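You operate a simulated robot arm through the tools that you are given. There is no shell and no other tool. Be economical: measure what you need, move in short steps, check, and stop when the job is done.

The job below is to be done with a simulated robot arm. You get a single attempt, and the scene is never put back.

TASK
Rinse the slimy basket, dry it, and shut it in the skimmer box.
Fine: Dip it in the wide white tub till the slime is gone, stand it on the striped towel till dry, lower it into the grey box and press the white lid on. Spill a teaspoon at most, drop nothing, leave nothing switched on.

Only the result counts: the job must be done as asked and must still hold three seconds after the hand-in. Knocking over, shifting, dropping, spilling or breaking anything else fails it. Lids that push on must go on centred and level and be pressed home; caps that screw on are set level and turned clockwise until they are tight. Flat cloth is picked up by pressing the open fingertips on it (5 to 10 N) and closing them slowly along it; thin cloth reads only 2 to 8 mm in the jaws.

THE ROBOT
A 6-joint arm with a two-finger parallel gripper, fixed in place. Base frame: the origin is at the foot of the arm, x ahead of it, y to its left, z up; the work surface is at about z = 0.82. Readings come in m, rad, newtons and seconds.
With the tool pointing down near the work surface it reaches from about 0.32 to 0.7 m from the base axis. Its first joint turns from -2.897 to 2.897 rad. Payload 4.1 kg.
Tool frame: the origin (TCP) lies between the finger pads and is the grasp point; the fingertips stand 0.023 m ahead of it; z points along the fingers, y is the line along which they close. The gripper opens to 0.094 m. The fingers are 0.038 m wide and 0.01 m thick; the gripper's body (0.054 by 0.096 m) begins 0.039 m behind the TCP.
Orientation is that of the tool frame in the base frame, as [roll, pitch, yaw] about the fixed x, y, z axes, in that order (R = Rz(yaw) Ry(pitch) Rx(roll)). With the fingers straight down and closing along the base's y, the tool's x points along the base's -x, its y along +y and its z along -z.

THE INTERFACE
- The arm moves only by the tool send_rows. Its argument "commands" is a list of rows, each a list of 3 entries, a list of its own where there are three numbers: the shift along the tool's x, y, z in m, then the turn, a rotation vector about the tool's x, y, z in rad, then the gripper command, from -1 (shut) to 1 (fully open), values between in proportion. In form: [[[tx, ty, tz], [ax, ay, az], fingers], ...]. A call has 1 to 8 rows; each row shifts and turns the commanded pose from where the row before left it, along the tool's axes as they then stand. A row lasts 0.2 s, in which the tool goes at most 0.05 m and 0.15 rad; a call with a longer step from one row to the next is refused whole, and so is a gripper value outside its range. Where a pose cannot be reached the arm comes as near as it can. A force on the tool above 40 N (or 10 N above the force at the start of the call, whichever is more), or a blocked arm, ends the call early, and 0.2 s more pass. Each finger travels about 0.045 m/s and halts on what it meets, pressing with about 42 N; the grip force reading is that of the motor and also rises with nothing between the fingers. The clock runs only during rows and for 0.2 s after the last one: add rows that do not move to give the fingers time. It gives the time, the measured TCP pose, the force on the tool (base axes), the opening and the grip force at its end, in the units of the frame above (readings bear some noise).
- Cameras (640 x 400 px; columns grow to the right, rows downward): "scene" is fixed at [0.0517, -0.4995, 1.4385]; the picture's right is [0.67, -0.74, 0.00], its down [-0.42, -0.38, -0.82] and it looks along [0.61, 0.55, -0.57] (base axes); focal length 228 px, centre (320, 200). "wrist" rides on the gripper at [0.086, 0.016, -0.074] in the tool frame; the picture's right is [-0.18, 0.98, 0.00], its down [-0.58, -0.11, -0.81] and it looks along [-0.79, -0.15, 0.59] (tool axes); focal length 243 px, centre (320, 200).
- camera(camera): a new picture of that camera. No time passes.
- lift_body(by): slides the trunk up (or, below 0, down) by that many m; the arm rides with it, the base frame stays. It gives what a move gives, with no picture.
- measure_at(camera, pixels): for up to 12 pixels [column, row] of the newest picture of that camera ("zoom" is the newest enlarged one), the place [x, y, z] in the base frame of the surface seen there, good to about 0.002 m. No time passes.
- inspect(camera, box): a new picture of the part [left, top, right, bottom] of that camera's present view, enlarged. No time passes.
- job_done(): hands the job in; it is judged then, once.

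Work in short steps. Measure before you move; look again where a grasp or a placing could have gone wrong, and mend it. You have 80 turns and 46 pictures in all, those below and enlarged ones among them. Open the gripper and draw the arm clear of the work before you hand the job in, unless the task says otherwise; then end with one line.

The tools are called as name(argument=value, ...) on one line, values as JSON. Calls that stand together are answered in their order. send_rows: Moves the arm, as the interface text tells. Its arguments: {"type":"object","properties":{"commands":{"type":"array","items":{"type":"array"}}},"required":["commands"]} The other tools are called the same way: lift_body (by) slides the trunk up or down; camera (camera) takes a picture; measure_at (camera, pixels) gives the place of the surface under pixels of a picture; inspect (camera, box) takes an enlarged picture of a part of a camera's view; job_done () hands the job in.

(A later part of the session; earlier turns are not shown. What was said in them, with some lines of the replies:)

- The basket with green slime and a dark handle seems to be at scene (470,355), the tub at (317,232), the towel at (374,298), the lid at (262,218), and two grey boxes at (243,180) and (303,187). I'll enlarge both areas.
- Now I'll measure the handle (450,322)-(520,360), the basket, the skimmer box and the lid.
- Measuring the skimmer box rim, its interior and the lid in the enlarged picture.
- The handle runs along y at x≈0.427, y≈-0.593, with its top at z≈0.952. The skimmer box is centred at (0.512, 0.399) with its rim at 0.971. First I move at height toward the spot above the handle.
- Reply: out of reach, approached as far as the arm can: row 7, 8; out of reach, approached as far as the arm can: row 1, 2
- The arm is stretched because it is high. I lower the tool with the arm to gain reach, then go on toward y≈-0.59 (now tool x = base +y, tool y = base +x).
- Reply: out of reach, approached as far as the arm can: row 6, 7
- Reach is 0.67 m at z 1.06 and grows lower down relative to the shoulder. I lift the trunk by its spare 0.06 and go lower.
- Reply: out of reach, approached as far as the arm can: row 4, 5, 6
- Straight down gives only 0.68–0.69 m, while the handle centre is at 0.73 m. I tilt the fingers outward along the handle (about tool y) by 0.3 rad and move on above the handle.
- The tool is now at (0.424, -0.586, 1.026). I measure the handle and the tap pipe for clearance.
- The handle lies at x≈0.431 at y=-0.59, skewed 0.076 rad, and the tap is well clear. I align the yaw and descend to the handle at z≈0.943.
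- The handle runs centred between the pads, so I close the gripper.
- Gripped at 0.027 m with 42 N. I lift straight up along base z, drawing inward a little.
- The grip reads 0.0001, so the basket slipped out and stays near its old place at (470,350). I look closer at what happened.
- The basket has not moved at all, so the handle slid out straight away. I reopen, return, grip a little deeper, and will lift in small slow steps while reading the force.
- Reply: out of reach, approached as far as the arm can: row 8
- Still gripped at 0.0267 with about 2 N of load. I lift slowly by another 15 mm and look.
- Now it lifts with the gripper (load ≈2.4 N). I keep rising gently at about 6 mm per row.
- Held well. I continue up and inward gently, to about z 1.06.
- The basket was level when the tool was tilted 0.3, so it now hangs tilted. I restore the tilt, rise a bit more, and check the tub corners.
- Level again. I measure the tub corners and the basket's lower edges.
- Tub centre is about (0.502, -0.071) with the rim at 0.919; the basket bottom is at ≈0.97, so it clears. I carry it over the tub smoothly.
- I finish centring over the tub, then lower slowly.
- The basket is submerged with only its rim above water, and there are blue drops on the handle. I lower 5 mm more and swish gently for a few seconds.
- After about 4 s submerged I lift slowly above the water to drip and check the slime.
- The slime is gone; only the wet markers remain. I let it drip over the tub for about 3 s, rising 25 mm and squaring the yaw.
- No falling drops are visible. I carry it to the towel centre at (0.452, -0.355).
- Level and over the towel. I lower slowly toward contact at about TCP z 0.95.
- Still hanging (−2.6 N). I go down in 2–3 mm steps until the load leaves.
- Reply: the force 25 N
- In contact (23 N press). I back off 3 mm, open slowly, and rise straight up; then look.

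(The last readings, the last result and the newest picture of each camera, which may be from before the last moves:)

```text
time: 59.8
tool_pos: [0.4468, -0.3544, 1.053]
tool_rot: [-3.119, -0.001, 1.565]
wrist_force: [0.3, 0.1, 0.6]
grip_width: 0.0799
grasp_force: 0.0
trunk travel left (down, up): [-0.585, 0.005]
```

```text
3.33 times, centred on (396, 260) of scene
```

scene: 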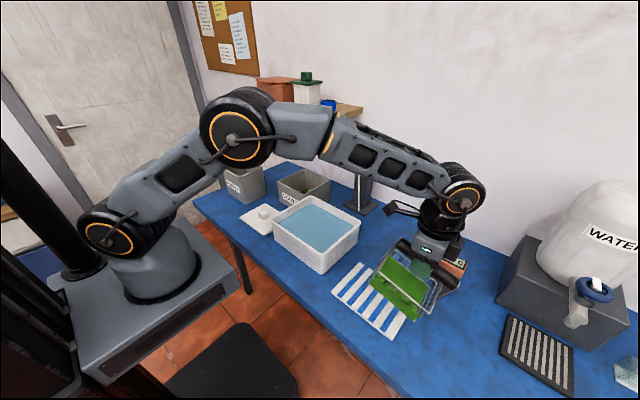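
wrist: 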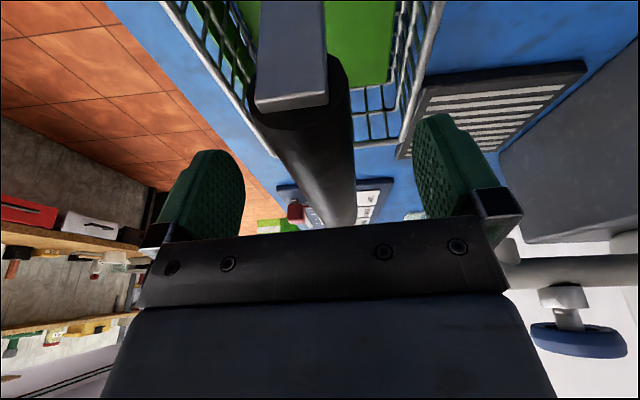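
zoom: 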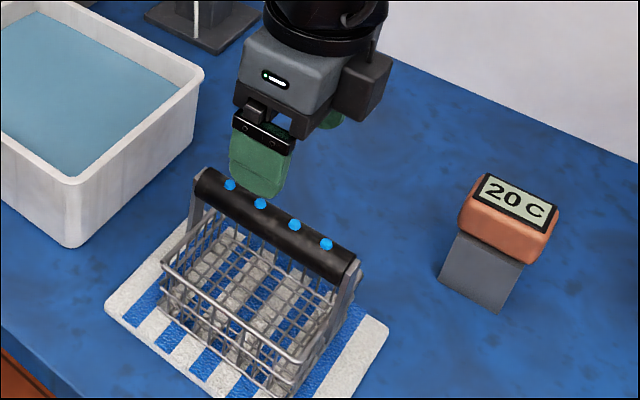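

It stands on the towel with four wet drops on the handle. I measure the handle and wait.

measure_at(camera="zoom", pixels=[[210, 183], [245, 205], [280, 228], [315, 250], [345, 264], [165, 265], [295, 355], [335, 285], [225, 170], [120, 305], [370, 345]])

send_rows(commands=[[[0, 0, 0], [0, 0, 0], 0.7], [[0, 0, 0], [0, 0, 0], 0.7], [[0, 0, 0], [0, 0, 0], 0.7], [[0, 0, 0], [0, 0, 0], 0.7], [[0, 0, 0], [0, 0, 0], 0.7], [[0, 0, 0], [0, 0, 0], 0.7], [[0, 0, 0], [0, 0, 0], 0.7], [[0, 0, 0], [0, 0, 0], 0.7]])

send_rows(commands=[[[0, 0, 0], [0, 0, 0], 0.7], [[0, 0, 0], [0, 0, 0], 0.7], [[0, 0, 0], [0, 0, 0], 0.7], [[0, 0, 0], [0, 0, 0], 0.7], [[0, 0, 0], [0, 0, 0], 0.7], [[0, 0, 0], [0, 0, 0], 0.7], [[0, 0, 0], [0, 0, 0], 0.7], [[0, 0, 0], [0, 0, 0], 0.7]])

send_rows(commands=[[[0, 0, 0], [0, 0, 0], 0.7], [[0, 0, 0], [0, 0, 0], 0.7], [[0, 0, 0], [0, 0, 0], 0.7], [[0, 0, 0], [0, 0, 0], 0.7], [[0, 0, 0], [0, 0, 0], 0.7], [[0, 0, 0], [0, 0, 0], 0.7], [[0, 0, 0], [0, 0, 0], 0.7], [[0, 0, 0], [0, 0, 0], 0.7]])

send_rows(commands=[[[0, 0, 0], [0, 0, 0], 0.7], [[0, 0, 0], [0, 0, 0], 0.7], [[0, 0, 0], [0, 0, 0], 0.7], [[0, 0, 0], [0, 0, 0], 0.7], [[0, 0, 0], [0, 0, 0], 0.7], [[0, 0, 0], [0, 0, 0], 0.7], [[0, 0, 0], [0, 0, 0], 0.7], [[0, 0, 0], [0, 0, 0], 0.7]])

inspect(camera="scene", box=[300, 200, 492, 320])

```text
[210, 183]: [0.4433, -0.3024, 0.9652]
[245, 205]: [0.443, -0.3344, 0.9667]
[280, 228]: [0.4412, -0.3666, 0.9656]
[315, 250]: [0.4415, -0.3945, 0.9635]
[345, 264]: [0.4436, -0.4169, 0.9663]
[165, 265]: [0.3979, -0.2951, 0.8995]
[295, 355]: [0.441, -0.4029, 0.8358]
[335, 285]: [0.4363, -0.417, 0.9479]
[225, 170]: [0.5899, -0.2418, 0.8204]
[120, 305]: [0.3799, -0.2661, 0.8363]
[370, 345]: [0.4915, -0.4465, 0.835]
```

```text
time: 61.6
tool_pos: [0.4491, -0.355, 1.0541]
tool_rot: [-3.119, 0.0, 1.566]
wrist_force: [-0.5, 0.0, 0.1]
grip_width: 0.0798
grasp_force: 0.0
trunk travel left (down, up): [-0.585, 0.005]
```

```text
time: 63.4
tool_pos: [0.4491, -0.3549, 1.054]
tool_rot: [-3.12, 0.004, 1.565]
wrist_force: [-0.5, -0.8, 0.0]
grip_width: 0.08
grasp_force: 0.0
trunk travel left (down, up): [-0.585, 0.005]
```

```text
time: 65.2
tool_pos: [0.4489, -0.3546, 1.0537]
tool_rot: [-3.121, 0.002, 1.567]
wrist_force: [-0.3, -0.1, -0.3]
grip_width: 0.0801
grasp_force: 0.0
trunk travel left (down, up): [-0.585, 0.005]
```

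```text
time: 67.0
tool_pos: [0.448, -0.3542, 1.0535]
tool_rot: [-3.116, 0.001, 1.566]
wrist_force: [0.6, 0.1, 0.4]
grip_width: 0.0797
grasp_force: 0.0
trunk travel left (down, up): [-0.585, 0.005]
```

```text
3.33 times, centred on (396, 260) of scene
```

zoom: 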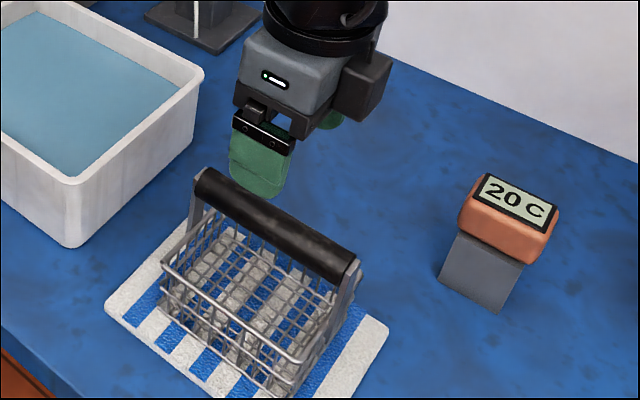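

It is dry. The handle centre is at (0.447, -0.358, 0.953), so I go down with the tool vertical and grip it.

send_rows(commands=[[[-0.004, 0, 0], [-0.0225, 0, -0.004], 0.7], [[0, 0, 0.03], [0, 0, 0], 0.7], [[0, 0, 0.03], [0, 0, 0], 0.7], [[0, 0, 0.025], [0, 0, 0], 0.7], [[0, 0, 0.0185], [0, 0, 0], 0.7], [[0, 0, 0], [0, 0, 0], 0.7]])

send_rows(commands=[[[0, 0, 0], [0, 0, 0], 0.2], [[0, 0, 0], [0, 0, 0], -0.2], [[0, 0, 0], [0, 0, 0], -0.6], [[0, 0, 0], [0, 0, 0], -1], [[0, 0, 0], [0, 0, 0], -1], [[0, 0, 0], [0, 0, 0], -1], [[0, 0, 0], [0, 0, 0], -1], [[0, 0, 0], [0, 0, 0], -1]])

send_rows(commands=[[[0, 0, -0.003], [0, 0, 0], -1], [[0, 0, -0.003], [0, 0, 0], -1], [[0, 0, -0.003], [0, 0, 0], -1], [[0, 0, -0.004], [0, 0, 0], -1], [[0, 0, -0.004], [0, 0, 0], -1], [[0, 0, -0.005], [0, 0, 0], -1], [[0, 0, -0.005], [0, 0, 0], -1], [[0, 0, 0], [0, 0, 0], -1]])

inspect(camera="scene", box=[300, 200, 492, 320])

```text
time: 68.4
tool_pos: [0.4484, -0.3596, 0.951]
tool_rot: [-3.142, 0.001, 1.569]
wrist_force: [0.2, 0.1, 0.4]
grip_width: 0.0802
grasp_force: 0.2
trunk travel left (down, up): [-0.585, 0.005]
```

```text
time: 70.2
tool_pos: [0.4486, -0.3587, 0.9504]
tool_rot: [3.139, 0.001, 1.57]
wrist_force: [0.1, 0.3, -0.2]
grip_width: 0.0207
grasp_force: 41.7
trunk travel left (down, up): [-0.585, 0.005]
```

```text
time: 72.0
tool_pos: [0.4489, -0.36, 0.9781]
tool_rot: [3.141, 0.002, 1.569]
wrist_force: [0.2, -1.5, -3.0]
grip_width: 0.0209
grasp_force: 41.4
trunk travel left (down, up): [-0.585, 0.005]
```

```text
3.33 times, centred on (396, 260) of scene
```

zoom: 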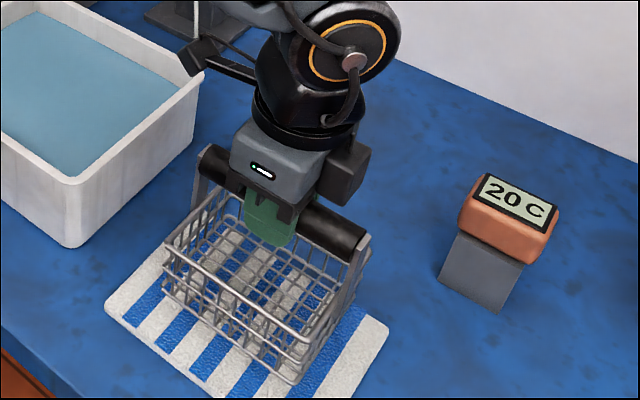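

Held firmly (0.021, −3 N). I lift to z≈1.125 and start toward the skimmer box.

send_rows(commands=[[[0, 0, -0.008], [0, 0, 0], -1], [[0, 0, -0.012], [0, 0, 0], -1], [[0, 0, -0.014], [0, 0, 0], -1], [[0, 0, -0.014], [0, 0, 0], -1], [[0, 0, -0.014], [0, 0, 0], -1], [[0, 0, -0.014], [0, 0, 0], -1], [[0, 0, -0.014], [0, 0, 0], -1], [[0, 0, -0.014], [0, 0, 0], -1]])

send_rows(commands=[[[0.01, 0.001, -0.014], [0, 0, 0], -1], [[0.018, 0.001, -0.014], [0, 0, 0], -1], [[0.025, 0.002, -0.01], [0, 0, 0], -1], [[0.025, 0.002, -0.005], [0, 0, 0], -1], [[0.025, 0.002, 0], [0, 0, 0], -1], [[0.025, 0.002, 0], [0, 0, 0], -1], [[0.025, 0.002, 0], [0, 0, 0], -1], [[0.025, 0.002, 0], [0, 0, 0], -1]])

send_rows(commands=[[[0.025, 0.002, 0], [0, 0, 0], -1], [[0.025, 0.002, 0], [0, 0, 0], -1], [[0.025, 0.002, 0], [0, 0, 0], -1], [[0.025, 0.002, 0], [0, 0, 0], -1], [[0.025, 0.002, 0], [0, 0, 0], -1], [[0.025, 0.002, 0], [0, 0, 0], -1], [[0.025, 0.002, 0], [0, 0, 0], -1], [[0.025, 0.002, 0], [0, 0, 0], -1]])

send_rows(commands=[[[0.025, 0.002, 0], [0, 0, 0], -1], [[0.025, 0.002, 0], [0, 0, 0], -1], [[0.025, 0.002, 0], [0, 0, 0], -1], [[0.025, 0.002, 0], [0, 0, 0], -1], [[0.025, 0.002, 0], [0, 0, 0], -1], [[0.025, 0.002, 0], [0, 0, 0], -1], [[0.02, 0.002, 0], [0, 0, 0], -1], [[0.01, 0.002, 0], [0, 0, 0], -1]])

camera(camera="scene")

```text
time: 73.8
tool_pos: [0.4489, -0.3592, 1.0811]
tool_rot: [3.141, 0.002, 1.567]
wrist_force: [-0.9, 0.9, -3.2]
grip_width: 0.0209
grasp_force: 41.6
trunk travel left (down, up): [-0.585, 0.005]
```

```text
time: 75.6
tool_pos: [0.4624, -0.1793, 1.123]
tool_rot: [3.141, 0.001, 1.572]
wrist_force: [1.0, -0.4, -4.7]
grip_width: 0.0208
grasp_force: 42.1
trunk travel left (down, up): [-0.585, 0.005]
```

```text
time: 77.4
tool_pos: [0.4805, 0.0198, 1.1234]
tool_rot: [-3.141, 0.003, 1.568]
wrist_force: [0.5, -0.3, -3.6]
grip_width: 0.0209
grasp_force: 41.9
trunk travel left (down, up): [-0.585, 0.005]
```

```text
time: 79.2
tool_pos: [0.496, 0.2017, 1.125]
tool_rot: [-3.141, 0.003, 1.568]
wrist_force: [0.6, 0.0, -3.0]
grip_width: 0.0208
grasp_force: 42.2
trunk travel left (down, up): [-0.585, 0.005]
```

```text
14 pictures are left
```

scene: 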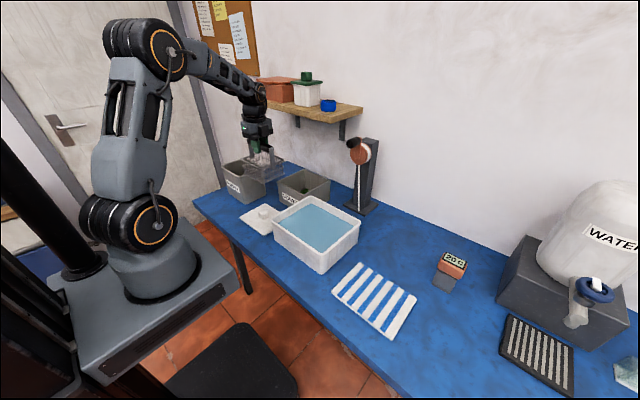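

On course. I move on to above the skimmer box, then inspect alignment.

send_rows(commands=[[[0.012, 0.002, 0], [0, 0, 0], -1], [[0.025, 0.002, 0], [0, 0, 0], -1], [[0.03, 0.002, 0], [0, 0, 0], -1], [[0.03, 0.002, 0], [0, 0, 0], -1], [[0.03, 0.002, 0], [0, 0, 0], -1], [[0.03, 0.002, 0], [0, 0, 0], -1], [[0.025, 0.002, 0], [0, 0, 0], -1], [[0.014, 0.0015, 0], [0, 0, 0.001], -1]])

inspect(camera="scene", box=[194, 100, 322, 180])

camera(camera="wrist")

```text
time: 81.0
tool_pos: [0.5133, 0.3962, 1.1234]
tool_rot: [-3.139, 0.002, 1.567]
wrist_force: [-0.4, -1.0, -1.5]
grip_width: 0.0206
grasp_force: 42.3
trunk travel left (down, up): [-0.585, 0.005]
```

```text
5.00 times, centred on (258, 140) of scene
```

zoom: 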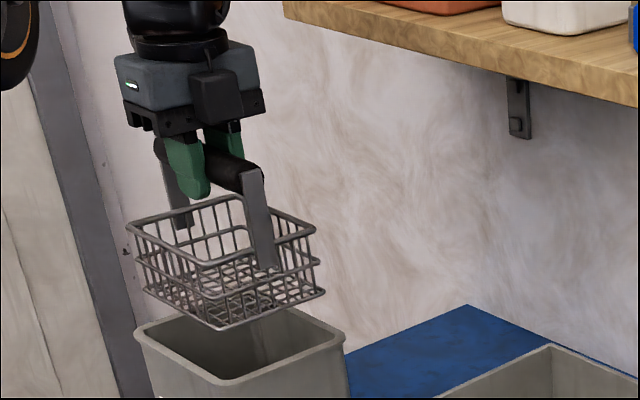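

```text
12 pictures are left
```

wrist: 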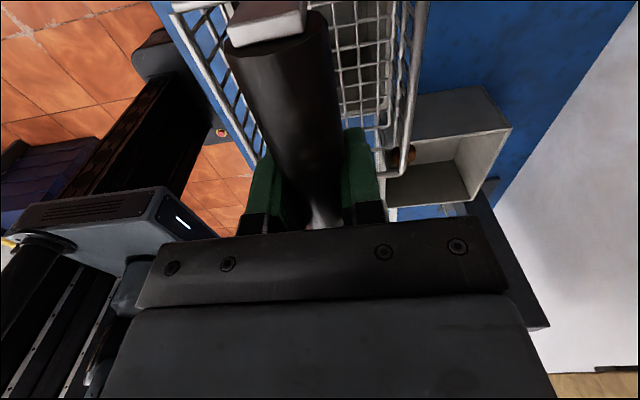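

Now I measure the basket's rim and bottom corners and the box rim in the enlarged picture.

measure_at(camera="zoom", pixels=[[130, 223], [234, 197], [313, 230], [206, 264], [150, 293], [216, 327], [322, 293], [137, 331], [230, 384], [341, 341], [165, 140], [258, 172]])

measure_at(camera="wrist", pixels=[[270, 45], [290, 100], [385, 60], [410, 60], [195, 55], [300, 30]])

```text
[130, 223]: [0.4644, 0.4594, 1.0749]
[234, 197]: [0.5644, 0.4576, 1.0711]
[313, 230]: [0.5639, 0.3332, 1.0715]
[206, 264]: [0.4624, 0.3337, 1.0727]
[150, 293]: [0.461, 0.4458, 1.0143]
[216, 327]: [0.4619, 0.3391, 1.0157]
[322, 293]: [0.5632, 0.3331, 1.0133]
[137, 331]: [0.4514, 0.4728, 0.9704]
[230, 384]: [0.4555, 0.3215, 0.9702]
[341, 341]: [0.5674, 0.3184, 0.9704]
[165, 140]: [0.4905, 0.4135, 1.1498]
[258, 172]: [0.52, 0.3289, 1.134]
```

```text
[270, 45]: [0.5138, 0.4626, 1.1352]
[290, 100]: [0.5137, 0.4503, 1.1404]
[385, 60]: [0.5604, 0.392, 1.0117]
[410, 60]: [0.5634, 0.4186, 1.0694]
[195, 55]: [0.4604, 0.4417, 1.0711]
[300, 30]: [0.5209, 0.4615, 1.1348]
```

The basket centre is at (0.5135, 0.396). The fit in x is tight, so I scan across the box's near and far rims for exact edges.

measure_at(camera="zoom", pixels=[[180, 366], [182, 362], [184, 358], [187, 354], [190, 350], [194, 346], [306, 336], [310, 332], [314, 328], [317, 325], [320, 322], [323, 319]])

measure_at(camera="zoom", pixels=[[280, 372], [280, 368], [280, 364], [280, 360], [280, 356], [280, 352], [165, 326], [167, 322], [168, 319], [166, 330], [296, 326], [300, 322]])

```text
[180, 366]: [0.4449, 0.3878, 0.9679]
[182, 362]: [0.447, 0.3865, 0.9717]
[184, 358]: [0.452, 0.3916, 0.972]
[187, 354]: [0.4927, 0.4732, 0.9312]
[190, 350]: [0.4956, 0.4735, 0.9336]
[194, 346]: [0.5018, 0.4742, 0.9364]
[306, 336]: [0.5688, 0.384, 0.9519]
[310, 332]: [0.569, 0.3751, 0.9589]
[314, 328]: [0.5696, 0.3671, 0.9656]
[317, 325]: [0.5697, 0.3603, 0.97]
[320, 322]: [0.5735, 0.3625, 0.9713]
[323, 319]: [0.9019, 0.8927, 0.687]
```

```text
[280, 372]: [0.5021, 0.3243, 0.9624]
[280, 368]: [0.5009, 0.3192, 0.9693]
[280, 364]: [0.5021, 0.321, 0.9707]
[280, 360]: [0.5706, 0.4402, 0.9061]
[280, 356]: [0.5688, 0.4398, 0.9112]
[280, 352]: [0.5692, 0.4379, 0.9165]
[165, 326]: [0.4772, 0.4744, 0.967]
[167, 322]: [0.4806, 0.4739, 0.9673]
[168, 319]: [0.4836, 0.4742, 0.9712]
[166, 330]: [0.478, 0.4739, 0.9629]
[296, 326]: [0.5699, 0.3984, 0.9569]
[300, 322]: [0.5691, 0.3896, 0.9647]
```

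Inner faces are at x 0.453–0.569 and y 0.325–0.474, so the centre is (0.511, 0.3995). I shift by (−2.5, +3.5) mm and lower the basket gently, stopping above the floor.

send_rows(commands=[[[0.0035, -0.0025, 0], [0, 0, 0], -1], [[0, 0, 0.01], [0, 0, 0], -1], [[0, 0, 0.012], [0, 0, 0], -1], [[0, 0, 0.012], [0, 0, 0], -1], [[0, 0, 0.012], [0, 0, 0], -1], [[0, 0, 0.012], [0, 0, 0], -1], [[0, 0, 0.012], [0, 0, 0], -1], [[0, 0, 0.012], [0, 0, 0], -1]])

send_rows(commands=[[[0, 0, 0.012], [0, 0, 0], -1], [[0, 0, 0.012], [0, 0, 0], -1], [[0, 0, 0.012], [0, 0, 0], -1], [[0, 0, 0.012], [0, 0, 0], -1], [[0, 0, 0.012], [0, 0, 0], -1], [[0, 0, 0.012], [0, 0, 0], -1], [[0, 0, 0], [0, 0, 0], -1]])

inspect(camera="scene", box=[194, 120, 322, 200])

```text
time: 82.8
tool_pos: [0.5083, 0.398, 1.0422]
tool_rot: [-3.141, 0.002, 1.569]
wrist_force: [0.3, 0.3, -2.9]
grip_width: 0.0213
grasp_force: 42.3
trunk travel left (down, up): [-0.585, 0.005]
```

```text
time: 84.4
tool_pos: [0.5106, 0.3982, 0.9704]
tool_rot: [-3.141, 0.003, 1.566]
wrist_force: [0.2, 0.1, -3.3]
grip_width: 0.0208
grasp_force: 42.7
trunk travel left (down, up): [-0.585, 0.005]
```

```text
5.00 times, centred on (258, 160) of scene
```

zoom: 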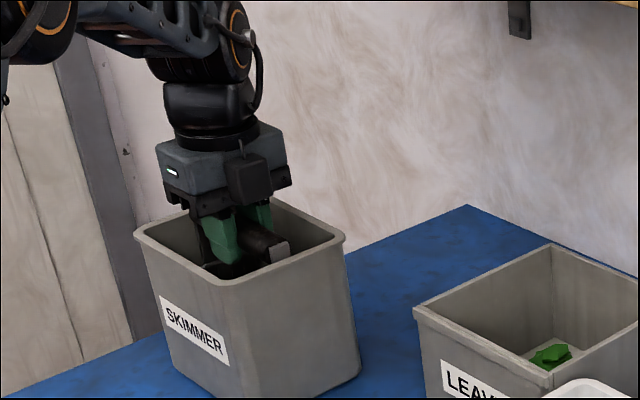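

It is entering freely. I continue in small steps to the floor.

send_rows(commands=[[[0, 0, 0.004], [0, 0, 0], -1], [[0, 0, 0.004], [0, 0, 0], -1], [[0, 0, 0.004], [0, 0, 0], -1], [[0, 0, 0.004], [0, 0, 0], -1], [[0, 0, 0], [0, 0, 0], -1]])

send_rows(commands=[[[0, 0, 0.003], [0, 0, 0], -1], [[0, 0, 0.002], [0, 0, 0], -1], [[0, 0, 0], [0, 0, 0], -1]])

```text
time: 85.6
tool_pos: [0.5088, 0.3983, 0.9545]
tool_rot: [3.141, 0.001, 1.567]
wrist_force: [0.5, 0.1, -2.8]
grip_width: 0.0206
grasp_force: 41.9
trunk travel left (down, up): [-0.585, 0.005]
```

```text
time: 86.4
tool_pos: [0.5102, 0.3994, 0.9474]
tool_rot: [-3.141, 0.002, 1.568]
wrist_force: [0.3, -0.1, -3.4]
grip_width: 0.0208
grasp_force: 42.6
trunk travel left (down, up): [-0.585, 0.005]
```

Still hanging; I go on in 2 mm steps.

send_rows(commands=[[[0, 0, 0.002], [0, 0, 0], -1], [[0, 0, 0.002], [0, 0, 0], -1], [[0, 0, 0], [0, 0, 0], -1]])

send_rows(commands=[[[0, 0, 0.002], [0, 0, 0], -1], [[0, 0, 0], [0, 0, 0], -1]])

```text
time: 87.2
tool_pos: [0.5089, 0.3991, 0.9439]
tool_rot: [3.141, 0.003, 1.567]
wrist_force: [-0.4, 0.5, -3.4]
grip_width: 0.0209
grasp_force: 41.6
trunk travel left (down, up): [-0.585, 0.005]
```

```text
time: 87.8
tool_pos: [0.5088, 0.399, 0.943]
tool_rot: [3.141, 0.001, 1.567]
wrist_force: [-0.6, 0.5, -2.1]
grip_width: 0.0206
grasp_force: 41.9
trunk travel left (down, up): [-0.585, 0.005]
```

send_rows(commands=[[[0, 0, 0.002], [0, 0, 0], -1], [[0, 0, 0], [0, 0, 0], -1]])

send_rows(commands=[[[0, 0, 0.001], [0, 0, 0], -1], [[0, 0, 0], [0, 0, 0], -1]])

```text
time: 88.4
tool_pos: [0.5085, 0.3987, 0.9426]
tool_rot: [3.14, -0.001, 1.569]
wrist_force: [-2.3, 0.8, 2.2]
grip_width: 0.0209
grasp_force: 41.5
trunk travel left (down, up): [-0.585, 0.005]
```

```text
time: 89.0
tool_pos: [0.5078, 0.3972, 0.9421]
tool_rot: [3.14, 0.0, 1.568]
wrist_force: [0.2, 0.1, 3.0]
grip_width: 0.0212
grasp_force: 42.1
trunk travel left (down, up): [-0.585, 0.005]
```

The basket rests on the floor (+3 N). I open only to about 0.05 m and rise straight out.

send_rows(commands=[[[0, 0, -0.001], [0, 0, 0], -0.3], [[0, 0, 0], [0, 0, 0], 0.1], [[0, 0, 0], [0, 0, 0], 0.1], [[0, 0, 0], [0, 0, 0], 0.1], [[0, 0, 0], [0, 0, 0], 0.1], [[0, 0, -0.005], [0, 0, 0], 0.1], [[0, 0, -0.01], [0, 0, 0], 0.1], [[0, 0, -0.015], [0, 0, 0], 0.1]])

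send_rows(commands=[[[0, 0, -0.02], [0, 0, 0], 0.1], [[0, 0, -0.02], [0, 0, 0], 0.1], [[0, 0, -0.02], [0, 0, 0], 0.1], [[0, 0, -0.02], [0, 0, 0], 0.1], [[-0.03, 0, 0], [0, 0, 0], 0.1], [[-0.04, -0.01, 0], [0, 0, 0], 0.1], [[-0.04, -0.01, 0], [0, 0, 0], 0.1], [[-0.04, -0.01, 0], [0, 0, 0], 0.1]])

inspect(camera="scene", box=[200, 130, 328, 210])

```text
time: 90.8
tool_pos: [0.5098, 0.3999, 0.9731]
tool_rot: [3.141, 0.001, 1.568]
wrist_force: [0.7, 0.7, 0.1]
grip_width: 0.0516
grasp_force: 0.1
trunk travel left (down, up): [-0.585, 0.005]
```

```text
time: 92.6
tool_pos: [0.4787, 0.2477, 1.0533]
tool_rot: [3.141, -0.001, 1.569]
wrist_force: [0.0, -0.8, -0.9]
grip_width: 0.0516
grasp_force: 0.1
trunk travel left (down, up): [-0.585, 0.005]
```

```text
5.00 times, centred on (264, 170) of scene
```

zoom: 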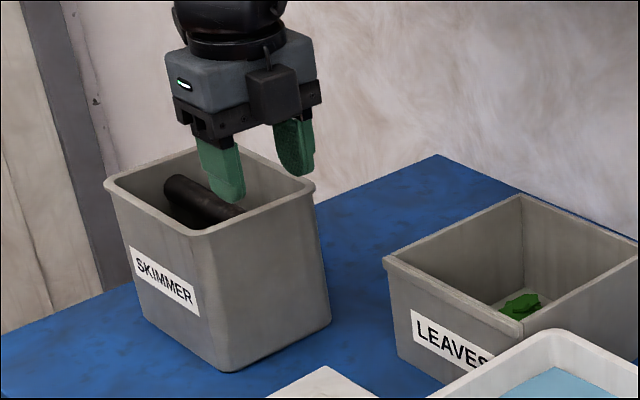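

The handle sits inside the box. I measure it, and inspect the lid area for the grasp.

measure_at(camera="zoom", pixels=[[180, 180], [200, 195], [220, 205], [108, 185], [200, 230], [310, 188], [216, 152]])

inspect(camera="scene", box=[220, 190, 316, 250])

```text
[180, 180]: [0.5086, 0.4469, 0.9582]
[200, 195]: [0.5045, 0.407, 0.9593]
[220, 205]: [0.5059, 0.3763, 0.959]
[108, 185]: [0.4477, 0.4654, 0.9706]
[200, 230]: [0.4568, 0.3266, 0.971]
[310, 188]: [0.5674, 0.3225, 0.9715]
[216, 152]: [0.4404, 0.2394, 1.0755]
```

```text
6.67 times, centred on (268, 220) of scene
```

zoom: 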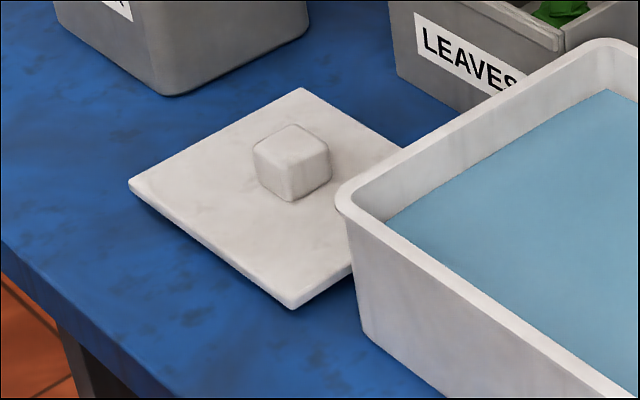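

The handle top is at 0.959, below the rim at 0.971. Now I measure the lid's corners and knob.

measure_at(camera="zoom", pixels=[[131, 183], [302, 90], [292, 305], [400, 147], [255, 150], [296, 126], [328, 146], [290, 165], [292, 200], [328, 185], [258, 180], [210, 240]])

measure_at(camera="zoom", pixels=[[290, 145], [275, 180], [310, 180], [270, 160], [310, 155], [200, 140], [210, 246], [270, 290], [190, 148], [345, 272], [345, 115], [230, 200]])

```text
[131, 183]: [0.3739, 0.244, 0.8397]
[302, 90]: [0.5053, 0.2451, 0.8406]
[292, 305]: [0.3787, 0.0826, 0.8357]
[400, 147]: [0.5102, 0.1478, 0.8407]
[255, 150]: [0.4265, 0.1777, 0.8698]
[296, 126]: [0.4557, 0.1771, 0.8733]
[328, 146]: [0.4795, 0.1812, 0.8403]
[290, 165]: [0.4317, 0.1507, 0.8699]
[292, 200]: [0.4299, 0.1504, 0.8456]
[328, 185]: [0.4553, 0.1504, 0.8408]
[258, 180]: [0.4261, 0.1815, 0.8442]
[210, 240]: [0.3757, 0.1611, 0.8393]
```

```text
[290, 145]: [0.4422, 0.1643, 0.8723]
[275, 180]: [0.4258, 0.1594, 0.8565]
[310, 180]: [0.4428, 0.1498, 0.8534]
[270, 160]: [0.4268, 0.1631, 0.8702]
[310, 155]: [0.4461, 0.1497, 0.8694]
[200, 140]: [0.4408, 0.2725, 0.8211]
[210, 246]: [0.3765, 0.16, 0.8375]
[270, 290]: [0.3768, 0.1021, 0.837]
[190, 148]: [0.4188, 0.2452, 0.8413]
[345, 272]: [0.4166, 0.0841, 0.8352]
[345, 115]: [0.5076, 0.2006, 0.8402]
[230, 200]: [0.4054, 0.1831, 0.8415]
```

Lid centre and knob centre are both at (0.4415, 0.165), with the knob at z 0.841–0.873. I move above and down to TCP z≈0.868.

send_rows(commands=[[[-0.04, -0.018, 0], [0, 0, 0], 0.8], [[-0.0427, -0.0192, 0], [0, 0, 0], 0.8], [[0, 0, 0.04], [0, 0, 0], 0.8], [[0, 0, 0.04], [0, 0, 0], 0.8], [[0, 0, 0.04], [0, 0, 0], 0.8], [[0, 0, 0.03], [0, 0, 0], 0.8], [[0, 0, 0.015], [0, 0, 0], 0.8], [[0, 0, 0], [0, 0, 0.0], 0.8]])

inspect(camera="scene", box=[210, 170, 338, 250])

```text
time: 94.4
tool_pos: [0.4425, 0.1662, 0.8832]
tool_rot: [-3.14, 0.001, 1.568]
wrist_force: [0.4, -0.1, 0.1]
grip_width: 0.0846
grasp_force: 0.0
trunk travel left (down, up): [-0.585, 0.005]
```

```text
5.00 times, centred on (274, 210) of scene
```

zoom: 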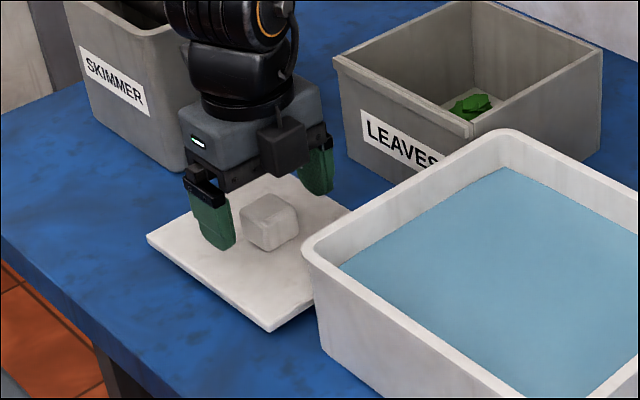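

The knob lies between the fingers. I go down 15 mm and close.

send_rows(commands=[[[-0.001, -0.001, 0.008], [0, 0, 0], 0.8], [[0, 0, 0.007], [0, 0, 0], 0.8], [[0, 0, 0], [0, 0, 0], 0.3], [[0, 0, 0], [0, 0, 0], -0.1], [[0, 0, 0], [0, 0, 0], -0.5], [[0, 0, 0], [0, 0, 0], -1], [[0, 0, 0], [0, 0, 0], -1], [[0, 0, 0], [0, 0, 0], -1]])

send_rows(commands=[[[0, 0, 0], [0, 0, 0], -1], [[0, 0, -0.003], [0, 0, 0], -1], [[0, 0, -0.003], [0, 0, 0], -1], [[0, 0, -0.004], [0, 0, 0], -1], [[0, 0, -0.005], [0, 0, 0], -1], [[0, 0, -0.005], [0, 0, 0], -1], [[0, 0, 0], [0, 0, 0], -1]])

inspect(camera="scene", box=[210, 170, 338, 250])

```text
time: 96.2
tool_pos: [0.4419, 0.1629, 0.8718]
tool_rot: [-3.141, 0.002, 1.568]
wrist_force: [-0.2, 0.5, -0.4]
grip_width: 0.0354
grasp_force: 41.5
trunk travel left (down, up): [-0.585, 0.005]
```

```text
time: 97.8
tool_pos: [0.4405, 0.1664, 0.8895]
tool_rot: [3.141, 0.002, 1.566]
wrist_force: [-0.2, -0.8, -1.1]
grip_width: 0.0353
grasp_force: 42.5
trunk travel left (down, up): [-0.585, 0.005]
```

```text
5.00 times, centred on (274, 210) of scene
```

zoom: 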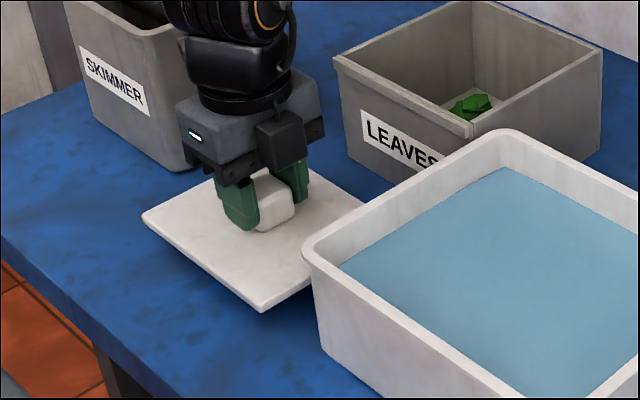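

The lid is lifted level. I raise it to z≈1.06 and carry it over the box.

send_rows(commands=[[[0, 0, -0.01], [0, 0, 0], -1], [[0, 0, -0.02], [0, 0, 0], -1], [[0, 0, -0.025], [0, 0, 0], -1], [[0, 0, -0.025], [0, 0, 0], -1], [[0, 0, -0.025], [0, 0, 0], -1], [[0, 0, -0.025], [0, 0, 0], -1], [[0, 0, -0.025], [0, 0, 0], -1], [[0, 0, -0.015], [0, 0, 0], -1]])

send_rows(commands=[[[0.012, 0.004, 0], [0, 0, 0], -1], [[0.024, 0.0075, 0], [0, 0, 0], -1], [[0.024, 0.0075, 0], [0, 0, 0], -1], [[0.024, 0.0075, 0], [0, 0, 0], -1], [[0.024, 0.0075, 0], [0, 0, 0], -1], [[0.024, 0.0075, 0], [0, 0, 0], -1], [[0.024, 0.0075, 0], [0, 0, 0], -1], [[0.024, 0.0075, 0], [0, 0, 0], -1]])

send_rows(commands=[[[0.024, 0.0075, 0], [0, 0, 0], -1], [[0.018, 0.004, 0], [0, 0, 0], -1], [[0.01, 0.002, 0], [0, 0, -0.003], -1], [[0, 0, 0], [0, 0, 0], -1]])

inspect(camera="scene", box=[194, 120, 322, 200])

```text
time: 99.6
tool_pos: [0.44, 0.1665, 1.0595]
tool_rot: [3.141, 0.001, 1.569]
wrist_force: [0.3, -0.7, -1.2]
grip_width: 0.0354
grasp_force: 41.9
trunk travel left (down, up): [-0.585, 0.005]
```

```text
time: 101.4
tool_pos: [0.4991, 0.3467, 1.0615]
tool_rot: [-3.139, 0.001, 1.568]
wrist_force: [0.3, -0.2, -0.7]
grip_width: 0.0355
grasp_force: 42.4
trunk travel left (down, up): [-0.585, 0.005]
```

```text
time: 102.4
tool_pos: [0.512, 0.3971, 1.0605]
tool_rot: [-3.141, 0.002, 1.571]
wrist_force: [0.1, -0.1, -0.3]
grip_width: 0.0355
grasp_force: 42.2
trunk travel left (down, up): [-0.585, 0.005]
```

```text
5.00 times, centred on (258, 160) of scene
```

zoom: 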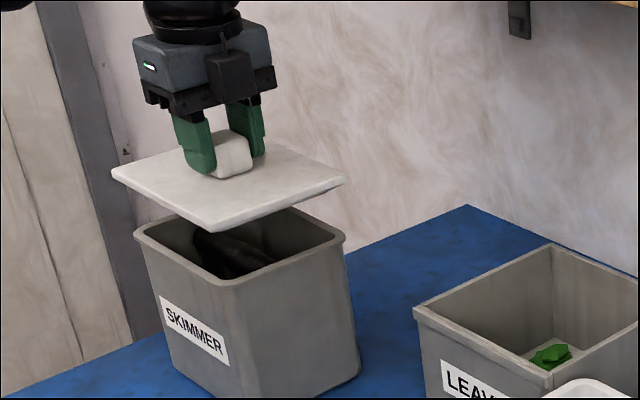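

The lid hovers over the box. I measure both sets of edges to centre it.

measure_at(camera="zoom", pixels=[[115, 169], [211, 227], [211, 222], [342, 180], [160, 199], [160, 196], [280, 202], [280, 206], [280, 154], [310, 166], [150, 156], [143, 158]])

measure_at(camera="zoom", pixels=[[180, 260], [181, 257], [183, 254], [185, 251], [287, 264], [287, 261], [287, 258], [287, 255], [338, 234], [341, 234], [335, 233], [136, 232]])

```text
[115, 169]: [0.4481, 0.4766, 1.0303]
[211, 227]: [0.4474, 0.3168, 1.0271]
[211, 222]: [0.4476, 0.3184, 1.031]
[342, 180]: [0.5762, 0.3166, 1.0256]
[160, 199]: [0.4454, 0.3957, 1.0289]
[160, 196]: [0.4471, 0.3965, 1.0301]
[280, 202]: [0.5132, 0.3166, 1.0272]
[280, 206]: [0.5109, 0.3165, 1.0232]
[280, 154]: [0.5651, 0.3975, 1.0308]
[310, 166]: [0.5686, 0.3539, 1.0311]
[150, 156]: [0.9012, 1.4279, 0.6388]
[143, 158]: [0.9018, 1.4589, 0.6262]
```

```text
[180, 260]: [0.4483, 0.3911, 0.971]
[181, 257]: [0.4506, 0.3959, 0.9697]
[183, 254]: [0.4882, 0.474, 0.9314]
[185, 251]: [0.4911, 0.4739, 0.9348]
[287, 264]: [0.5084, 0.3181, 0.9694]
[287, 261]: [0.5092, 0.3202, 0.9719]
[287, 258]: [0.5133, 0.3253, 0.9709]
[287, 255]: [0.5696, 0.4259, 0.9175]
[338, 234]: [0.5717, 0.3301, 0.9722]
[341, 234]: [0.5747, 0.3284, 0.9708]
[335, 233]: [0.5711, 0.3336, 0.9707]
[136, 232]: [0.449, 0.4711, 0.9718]
```

Lid edges sit at x 0.446 and y 0.3166, and the box centre is (0.511, 0.3997). I shift by (−1, +1.5) mm and lower slowly until contact.

send_rows(commands=[[[0.0018, -0.001, 0.005], [0, 0, 0], -1], [[0, 0, 0.01], [0, 0, 0], -1], [[0, 0, 0.01], [0, 0, 0], -1], [[0, 0, 0.005], [0, 0, 0], -1], [[0, 0, 0], [0, 0, 0], -1]])

send_rows(commands=[[[0, 0, 0.003], [0, 0, 0], -1], [[0, 0, 0.003], [0, 0, 0], -1], [[0, 0, 0.003], [0, 0, 0], -1], [[0, 0, 0], [0, 0, 0], -1]])

send_rows(commands=[[[0, 0, 0.002], [0, 0, 0], -1], [[0, 0, 0.002], [0, 0, 0], -1], [[0, 0, 0], [0, 0, 0], -1]])

inspect(camera="scene", box=[194, 120, 322, 200])

```text
time: 103.6
tool_pos: [0.5113, 0.3987, 1.0305]
tool_rot: [-3.141, 0.0, 1.571]
wrist_force: [0.0, -0.2, -1.5]
grip_width: 0.0353
grasp_force: 42.0
trunk travel left (down, up): [-0.585, 0.005]
```

```text
time: 104.6
tool_pos: [0.5106, 0.3988, 1.0207]
tool_rot: [-3.141, 0.002, 1.57]
wrist_force: [0.2, 0.2, -0.4]
grip_width: 0.0357
grasp_force: 42.1
trunk travel left (down, up): [-0.585, 0.005]
```

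```text
time: 105.4
tool_pos: [0.5115, 0.3987, 1.0171]
tool_rot: [3.141, 0.0, 1.57]
wrist_force: [-0.4, -1.0, -1.8]
grip_width: 0.0356
grasp_force: 41.8
trunk travel left (down, up): [-0.585, 0.005]
```

```text
5.00 times, centred on (258, 160) of scene
```

zoom: 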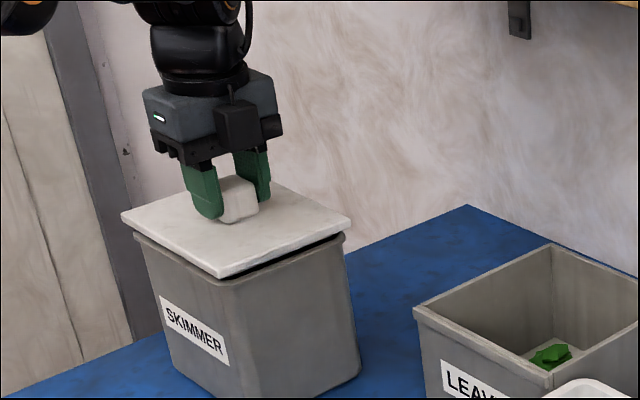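

No contact yet and the lid looks aligned. I go on in 2 mm steps.

send_rows(commands=[[[0, 0, 0.002], [0, 0, 0], -1], [[0, 0, 0.002], [0, 0, 0], -1], [[0, 0, 0], [0, 0, 0], -1]])

send_rows(commands=[[[0, 0, 0.002], [0, 0, 0], -1], [[0, 0, 0], [0, 0, 0], -1]])

send_rows(commands=[[[0, 0, 0.002], [0, 0, 0], -1], [[0, 0, 0], [0, 0, 0], -1]])

```text
time: 106.2
tool_pos: [0.5102, 0.399, 1.0136]
tool_rot: [-3.141, 0.002, 1.571]
wrist_force: [0.0, 0.6, -0.9]
grip_width: 0.0353
grasp_force: 42.0
trunk travel left (down, up): [-0.585, 0.005]
```

```text
time: 106.8
tool_pos: [0.5103, 0.3998, 1.0128]
tool_rot: [3.142, 0.0, 1.57]
wrist_force: [0.4, -0.4, -0.6]
grip_width: 0.0352
grasp_force: 42.7
trunk travel left (down, up): [-0.585, 0.005]
```

```text
time: 107.4
tool_pos: [0.5096, 0.3981, 1.0103]
tool_rot: [3.14, 0.002, 1.57]
wrist_force: [0.2, 0.5, 0.8]
grip_width: 0.0355
grasp_force: 41.6
trunk travel left (down, up): [-0.585, 0.005]
```

send_rows(commands=[[[0, 0, 0.0015], [0, 0, 0], -1], [[0, 0, 0], [0, 0, 0], -1]])

send_rows(commands=[[[0, 0, 0.0015], [0, 0, 0], -1], [[0, 0, 0], [0, 0, 0], -1]])

send_rows(commands=[[[0, 0, 0.0015], [0, 0, 0], -1], [[0, 0, 0], [0, 0, 0], -1]])

```text
time: 108.0
tool_pos: [0.5105, 0.3979, 1.0107]
tool_rot: [3.138, -0.002, 1.572]
wrist_force: [0.7, 2.1, 14.4]
grip_width: 0.0353
grasp_force: 41.9
trunk travel left (down, up): [-0.585, 0.005]
```

```text
time: 108.6
tool_pos: [0.5101, 0.3987, 1.0111]
tool_rot: [3.136, -0.004, 1.571]
wrist_force: [2.7, 3.9, 28.1]
grip_width: 0.0353
grasp_force: 41.9
trunk travel left (down, up): [-0.585, 0.005]
```

```text
time: 109.2
tool_pos: [0.5101, 0.3986, 1.0085]
tool_rot: [3.136, -0.003, 1.57]
wrist_force: [3.7, 6.5, 29.5]
grip_width: 0.0358
grasp_force: 41.5
trunk travel left (down, up): [-0.585, 0.005]
```

The resistance rises to 30 N at z≈1.009. I check whether the lid is down on the rim.

inspect(camera="scene", box=[204, 140, 300, 200])

measure_at(camera="zoom", pixels=[[110, 150], [200, 205], [285, 175], [215, 238], [215, 244], [215, 250], [130, 180], [130, 186], [310, 190], [310, 196], [310, 202], [320, 152]])

```text
6.67 times, centred on (252, 170) of scene
```

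zoom: 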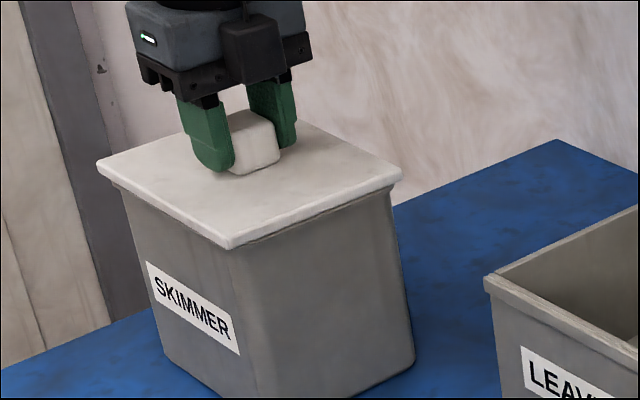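

```text
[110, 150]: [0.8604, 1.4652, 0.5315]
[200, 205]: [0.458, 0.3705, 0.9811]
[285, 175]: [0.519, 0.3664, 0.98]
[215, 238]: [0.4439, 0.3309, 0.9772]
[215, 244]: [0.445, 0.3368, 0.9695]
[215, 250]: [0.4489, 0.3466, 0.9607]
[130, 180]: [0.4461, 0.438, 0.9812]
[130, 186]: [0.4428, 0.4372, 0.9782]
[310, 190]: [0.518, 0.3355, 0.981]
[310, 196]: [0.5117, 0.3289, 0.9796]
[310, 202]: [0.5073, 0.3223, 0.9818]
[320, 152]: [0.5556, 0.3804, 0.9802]
```

The lid top reads 0.981 all over, level with its plate on the rim at 0.971. To be sure it is home, I relax, open, and then press on the knob with closed fingers.

send_rows(commands=[[[0, 0, 0.001], [0, 0, 0], -1], [[0, 0, 0], [0, 0, 0], -1]])

send_rows(commands=[[[0, 0, -0.003], [0, 0, 0], -1], [[0, 0, -0.0015], [0, 0, 0], -0.2], [[0, 0, 0], [0, 0, 0], 0.2], [[0, 0, 0], [0, 0, 0], 0.5], [[0, 0, 0], [0, 0, 0], 0.5], [[0, 0, 0], [0, 0, 0], 0.5], [[0, 0, -0.02], [0, 0, 0], 0.5], [[0, 0, -0.03], [0, 0, 0], 0.5]])

send_rows(commands=[[[0, 0, 0], [0, 0, 0], -1], [[0, 0, 0], [0, 0, 0], -1], [[0, 0, 0], [0, 0, 0], -1], [[0, 0, 0], [0, 0, 0], -1], [[0, 0, 0], [0, 0, 0], -1], [[0, 0, 0], [0, 0, 0], -1], [[0, 0, 0], [0, 0, 0], -1]])

```text
time: 109.8
tool_pos: [0.5097, 0.3979, 1.0084]
tool_rot: [3.137, -0.003, 1.572]
wrist_force: [3.4, 5.2, 30.1]
grip_width: 0.0355
grasp_force: 42.0
trunk travel left (down, up): [-0.585, 0.005]
```

```text
time: 111.6
tool_pos: [0.5094, 0.3988, 1.0589]
tool_rot: [-3.14, 0.002, 1.572]
wrist_force: [0.1, 0.4, -0.2]
grip_width: 0.0705
grasp_force: 0.1
trunk travel left (down, up): [-0.585, 0.005]
```

```text
time: 113.2
tool_pos: [0.5089, 0.3998, 1.0587]
tool_rot: [3.141, 0.001, 1.57]
wrist_force: [-0.1, -0.3, 0.3]
grip_width: 0.0
grasp_force: 41.8
trunk travel left (down, up): [-0.585, 0.005]
```

Knob top is near 1.013, so fingertip contact comes at TCP≈1.036. I press down gradually.

send_rows(commands=[[[0, 0.0015, 0.01], [0, 0, 0], -1], [[0, 0, 0.008], [0, 0, 0], -1], [[0, 0, 0.003], [0, 0, 0], -1], [[0, 0, 0.002], [0, 0, 0], -1], [[0, 0, 0], [0, 0, 0], -1]])

send_rows(commands=[[[0, 0, 0.0015], [0, 0, 0], -1], [[0, 0, 0], [0, 0, 0], -1]])

send_rows(commands=[[[0, 0, 0.0015], [0, 0, 0], -1], [[0, 0, 0], [0, 0, 0], -1]])

send_rows(commands=[[[0, 0, 0.0015], [0, 0, 0], -1], [[0, 0, 0], [0, 0, 0], -1]])

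```text
time: 114.4
tool_pos: [0.5117, 0.3985, 1.0353]
tool_rot: [-3.142, 0.003, 1.57]
wrist_force: [-0.3, -0.6, 0.4]
grip_width: 0.0002
grasp_force: 41.9
trunk travel left (down, up): [-0.585, 0.005]
```

```text
time: 115.0
tool_pos: [0.5119, 0.399, 1.0356]
tool_rot: [3.139, 0.001, 1.57]
wrist_force: [2.2, 0.6, 5.9]
grip_width: 0.0
grasp_force: 41.5
trunk travel left (down, up): [-0.585, 0.005]
```

```text
time: 115.6
tool_pos: [0.5102, 0.3991, 1.0346]
tool_rot: [3.139, -0.003, 1.569]
wrist_force: [5.3, 3.1, 17.2]
grip_width: 0.0002
grasp_force: 41.9
trunk travel left (down, up): [-0.585, 0.005]
```

```text
time: 116.2
tool_pos: [0.5109, 0.3987, 1.0356]
tool_rot: [3.137, -0.003, 1.571]
wrist_force: [7.5, 5.2, 29.9]
grip_width: 0.0
grasp_force: 41.8
trunk travel left (down, up): [-0.585, 0.005]
```

No travel at 30 N, so the lid is home. One last firm push, then I rise and draw clear, and look.

send_rows(commands=[[[0, 0, 0.001], [0, 0, 0], -1], [[0, 0, 0], [0, 0, 0], -1]])

send_rows(commands=[[[0, 0, -0.006], [0, 0, 0], -1], [[0, 0, -0.02], [0, 0, 0], -1], [[0, 0, -0.03], [0, 0, 0], 0], [[0, -0.01, -0.03], [0, 0, 0], 1], [[-0.04, -0.03, -0.02], [0, 0, 0], 1], [[-0.04, -0.03, 0], [0, 0, 0], 1], [[-0.04, -0.03, 0], [0, 0, 0], 1], [[-0.04, -0.03, 0], [0, 0, 0], 1]])

inspect(camera="scene", box=[204, 140, 300, 200])

camera(camera="scene")

```text
time: 116.8
tool_pos: [0.5127, 0.3979, 1.0341]
tool_rot: [3.133, -0.006, 1.57]
wrist_force: [4.9, 2.4, 34.1]
grip_width: 0.0002
grasp_force: 41.7
trunk travel left (down, up): [-0.585, 0.005]
```

```text
refused: row 5 steps farther than a row can; nothing moved
```

```text
6.67 times, centred on (252, 170) of scene
```

zoom: 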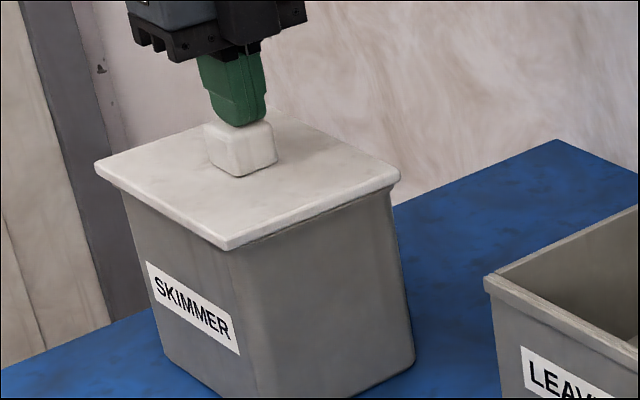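

```text
2 pictures are left
```

scene: 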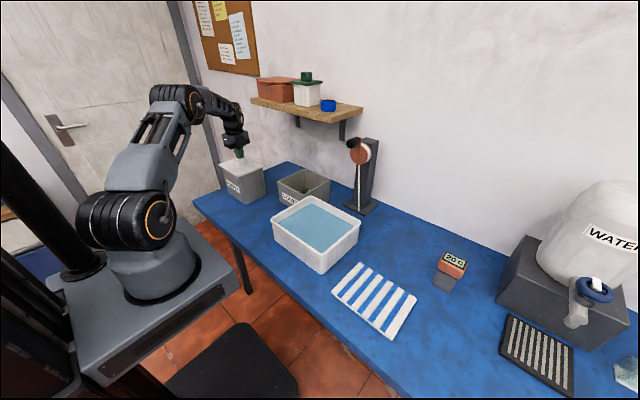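

The lid sits level on the box; one retreat row was too long and the call was refused. I check the lid height at several points and retreat with shorter rows.

measure_at(camera="zoom", pixels=[[112, 165], [225, 235], [385, 178], [285, 118], [215, 238], [215, 244]])

send_rows(commands=[[[0, 0, -0.006], [0, 0, 0], -1], [[0, 0, -0.02], [0, 0, 0], -1], [[0, 0, -0.03], [0, 0, 0], 0], [[0, 0, -0.03], [0, 0, 0], 1], [[-0.03, -0.02, 0], [0, 0, 0], 1], [[-0.035, -0.03, 0], [0, 0, 0], 1], [[-0.035, -0.03, 0], [0, 0, 0], 1], [[-0.035, -0.03, 0], [0, 0, 0], 1]])

inspect(camera="scene", box=[204, 140, 300, 200])

```text
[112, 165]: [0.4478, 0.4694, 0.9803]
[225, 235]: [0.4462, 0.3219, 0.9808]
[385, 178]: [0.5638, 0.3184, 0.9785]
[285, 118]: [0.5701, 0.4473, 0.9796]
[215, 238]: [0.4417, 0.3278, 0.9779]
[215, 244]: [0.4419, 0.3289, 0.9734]
```

```text
time: 118.6
tool_pos: [0.4015, 0.2643, 1.1168]
tool_rot: [3.137, 0.002, 1.571]
wrist_force: [-0.5, 0.4, 0.2]
grip_width: 0.094
grasp_force: 0.1
trunk travel left (down, up): [-0.585, 0.005]
```

```text
6.67 times, centred on (252, 170) of scene
```

zoom: 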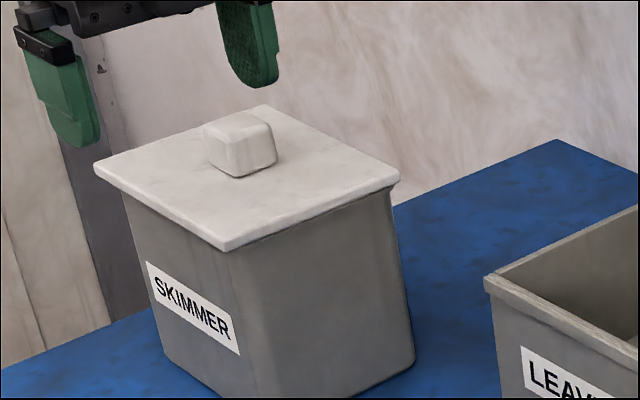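

The lid is level (0.979–0.981 at all corners) and seated, the gripper is open and clear, and nothing else has moved. I hand in.

job_done()

```text
The job is handed in.
```

The basket is rinsed, dried on the striped towel and shut in the skimmer box. Its white lid is pressed on level and seated, and I saw no spill and nothing else out of place.
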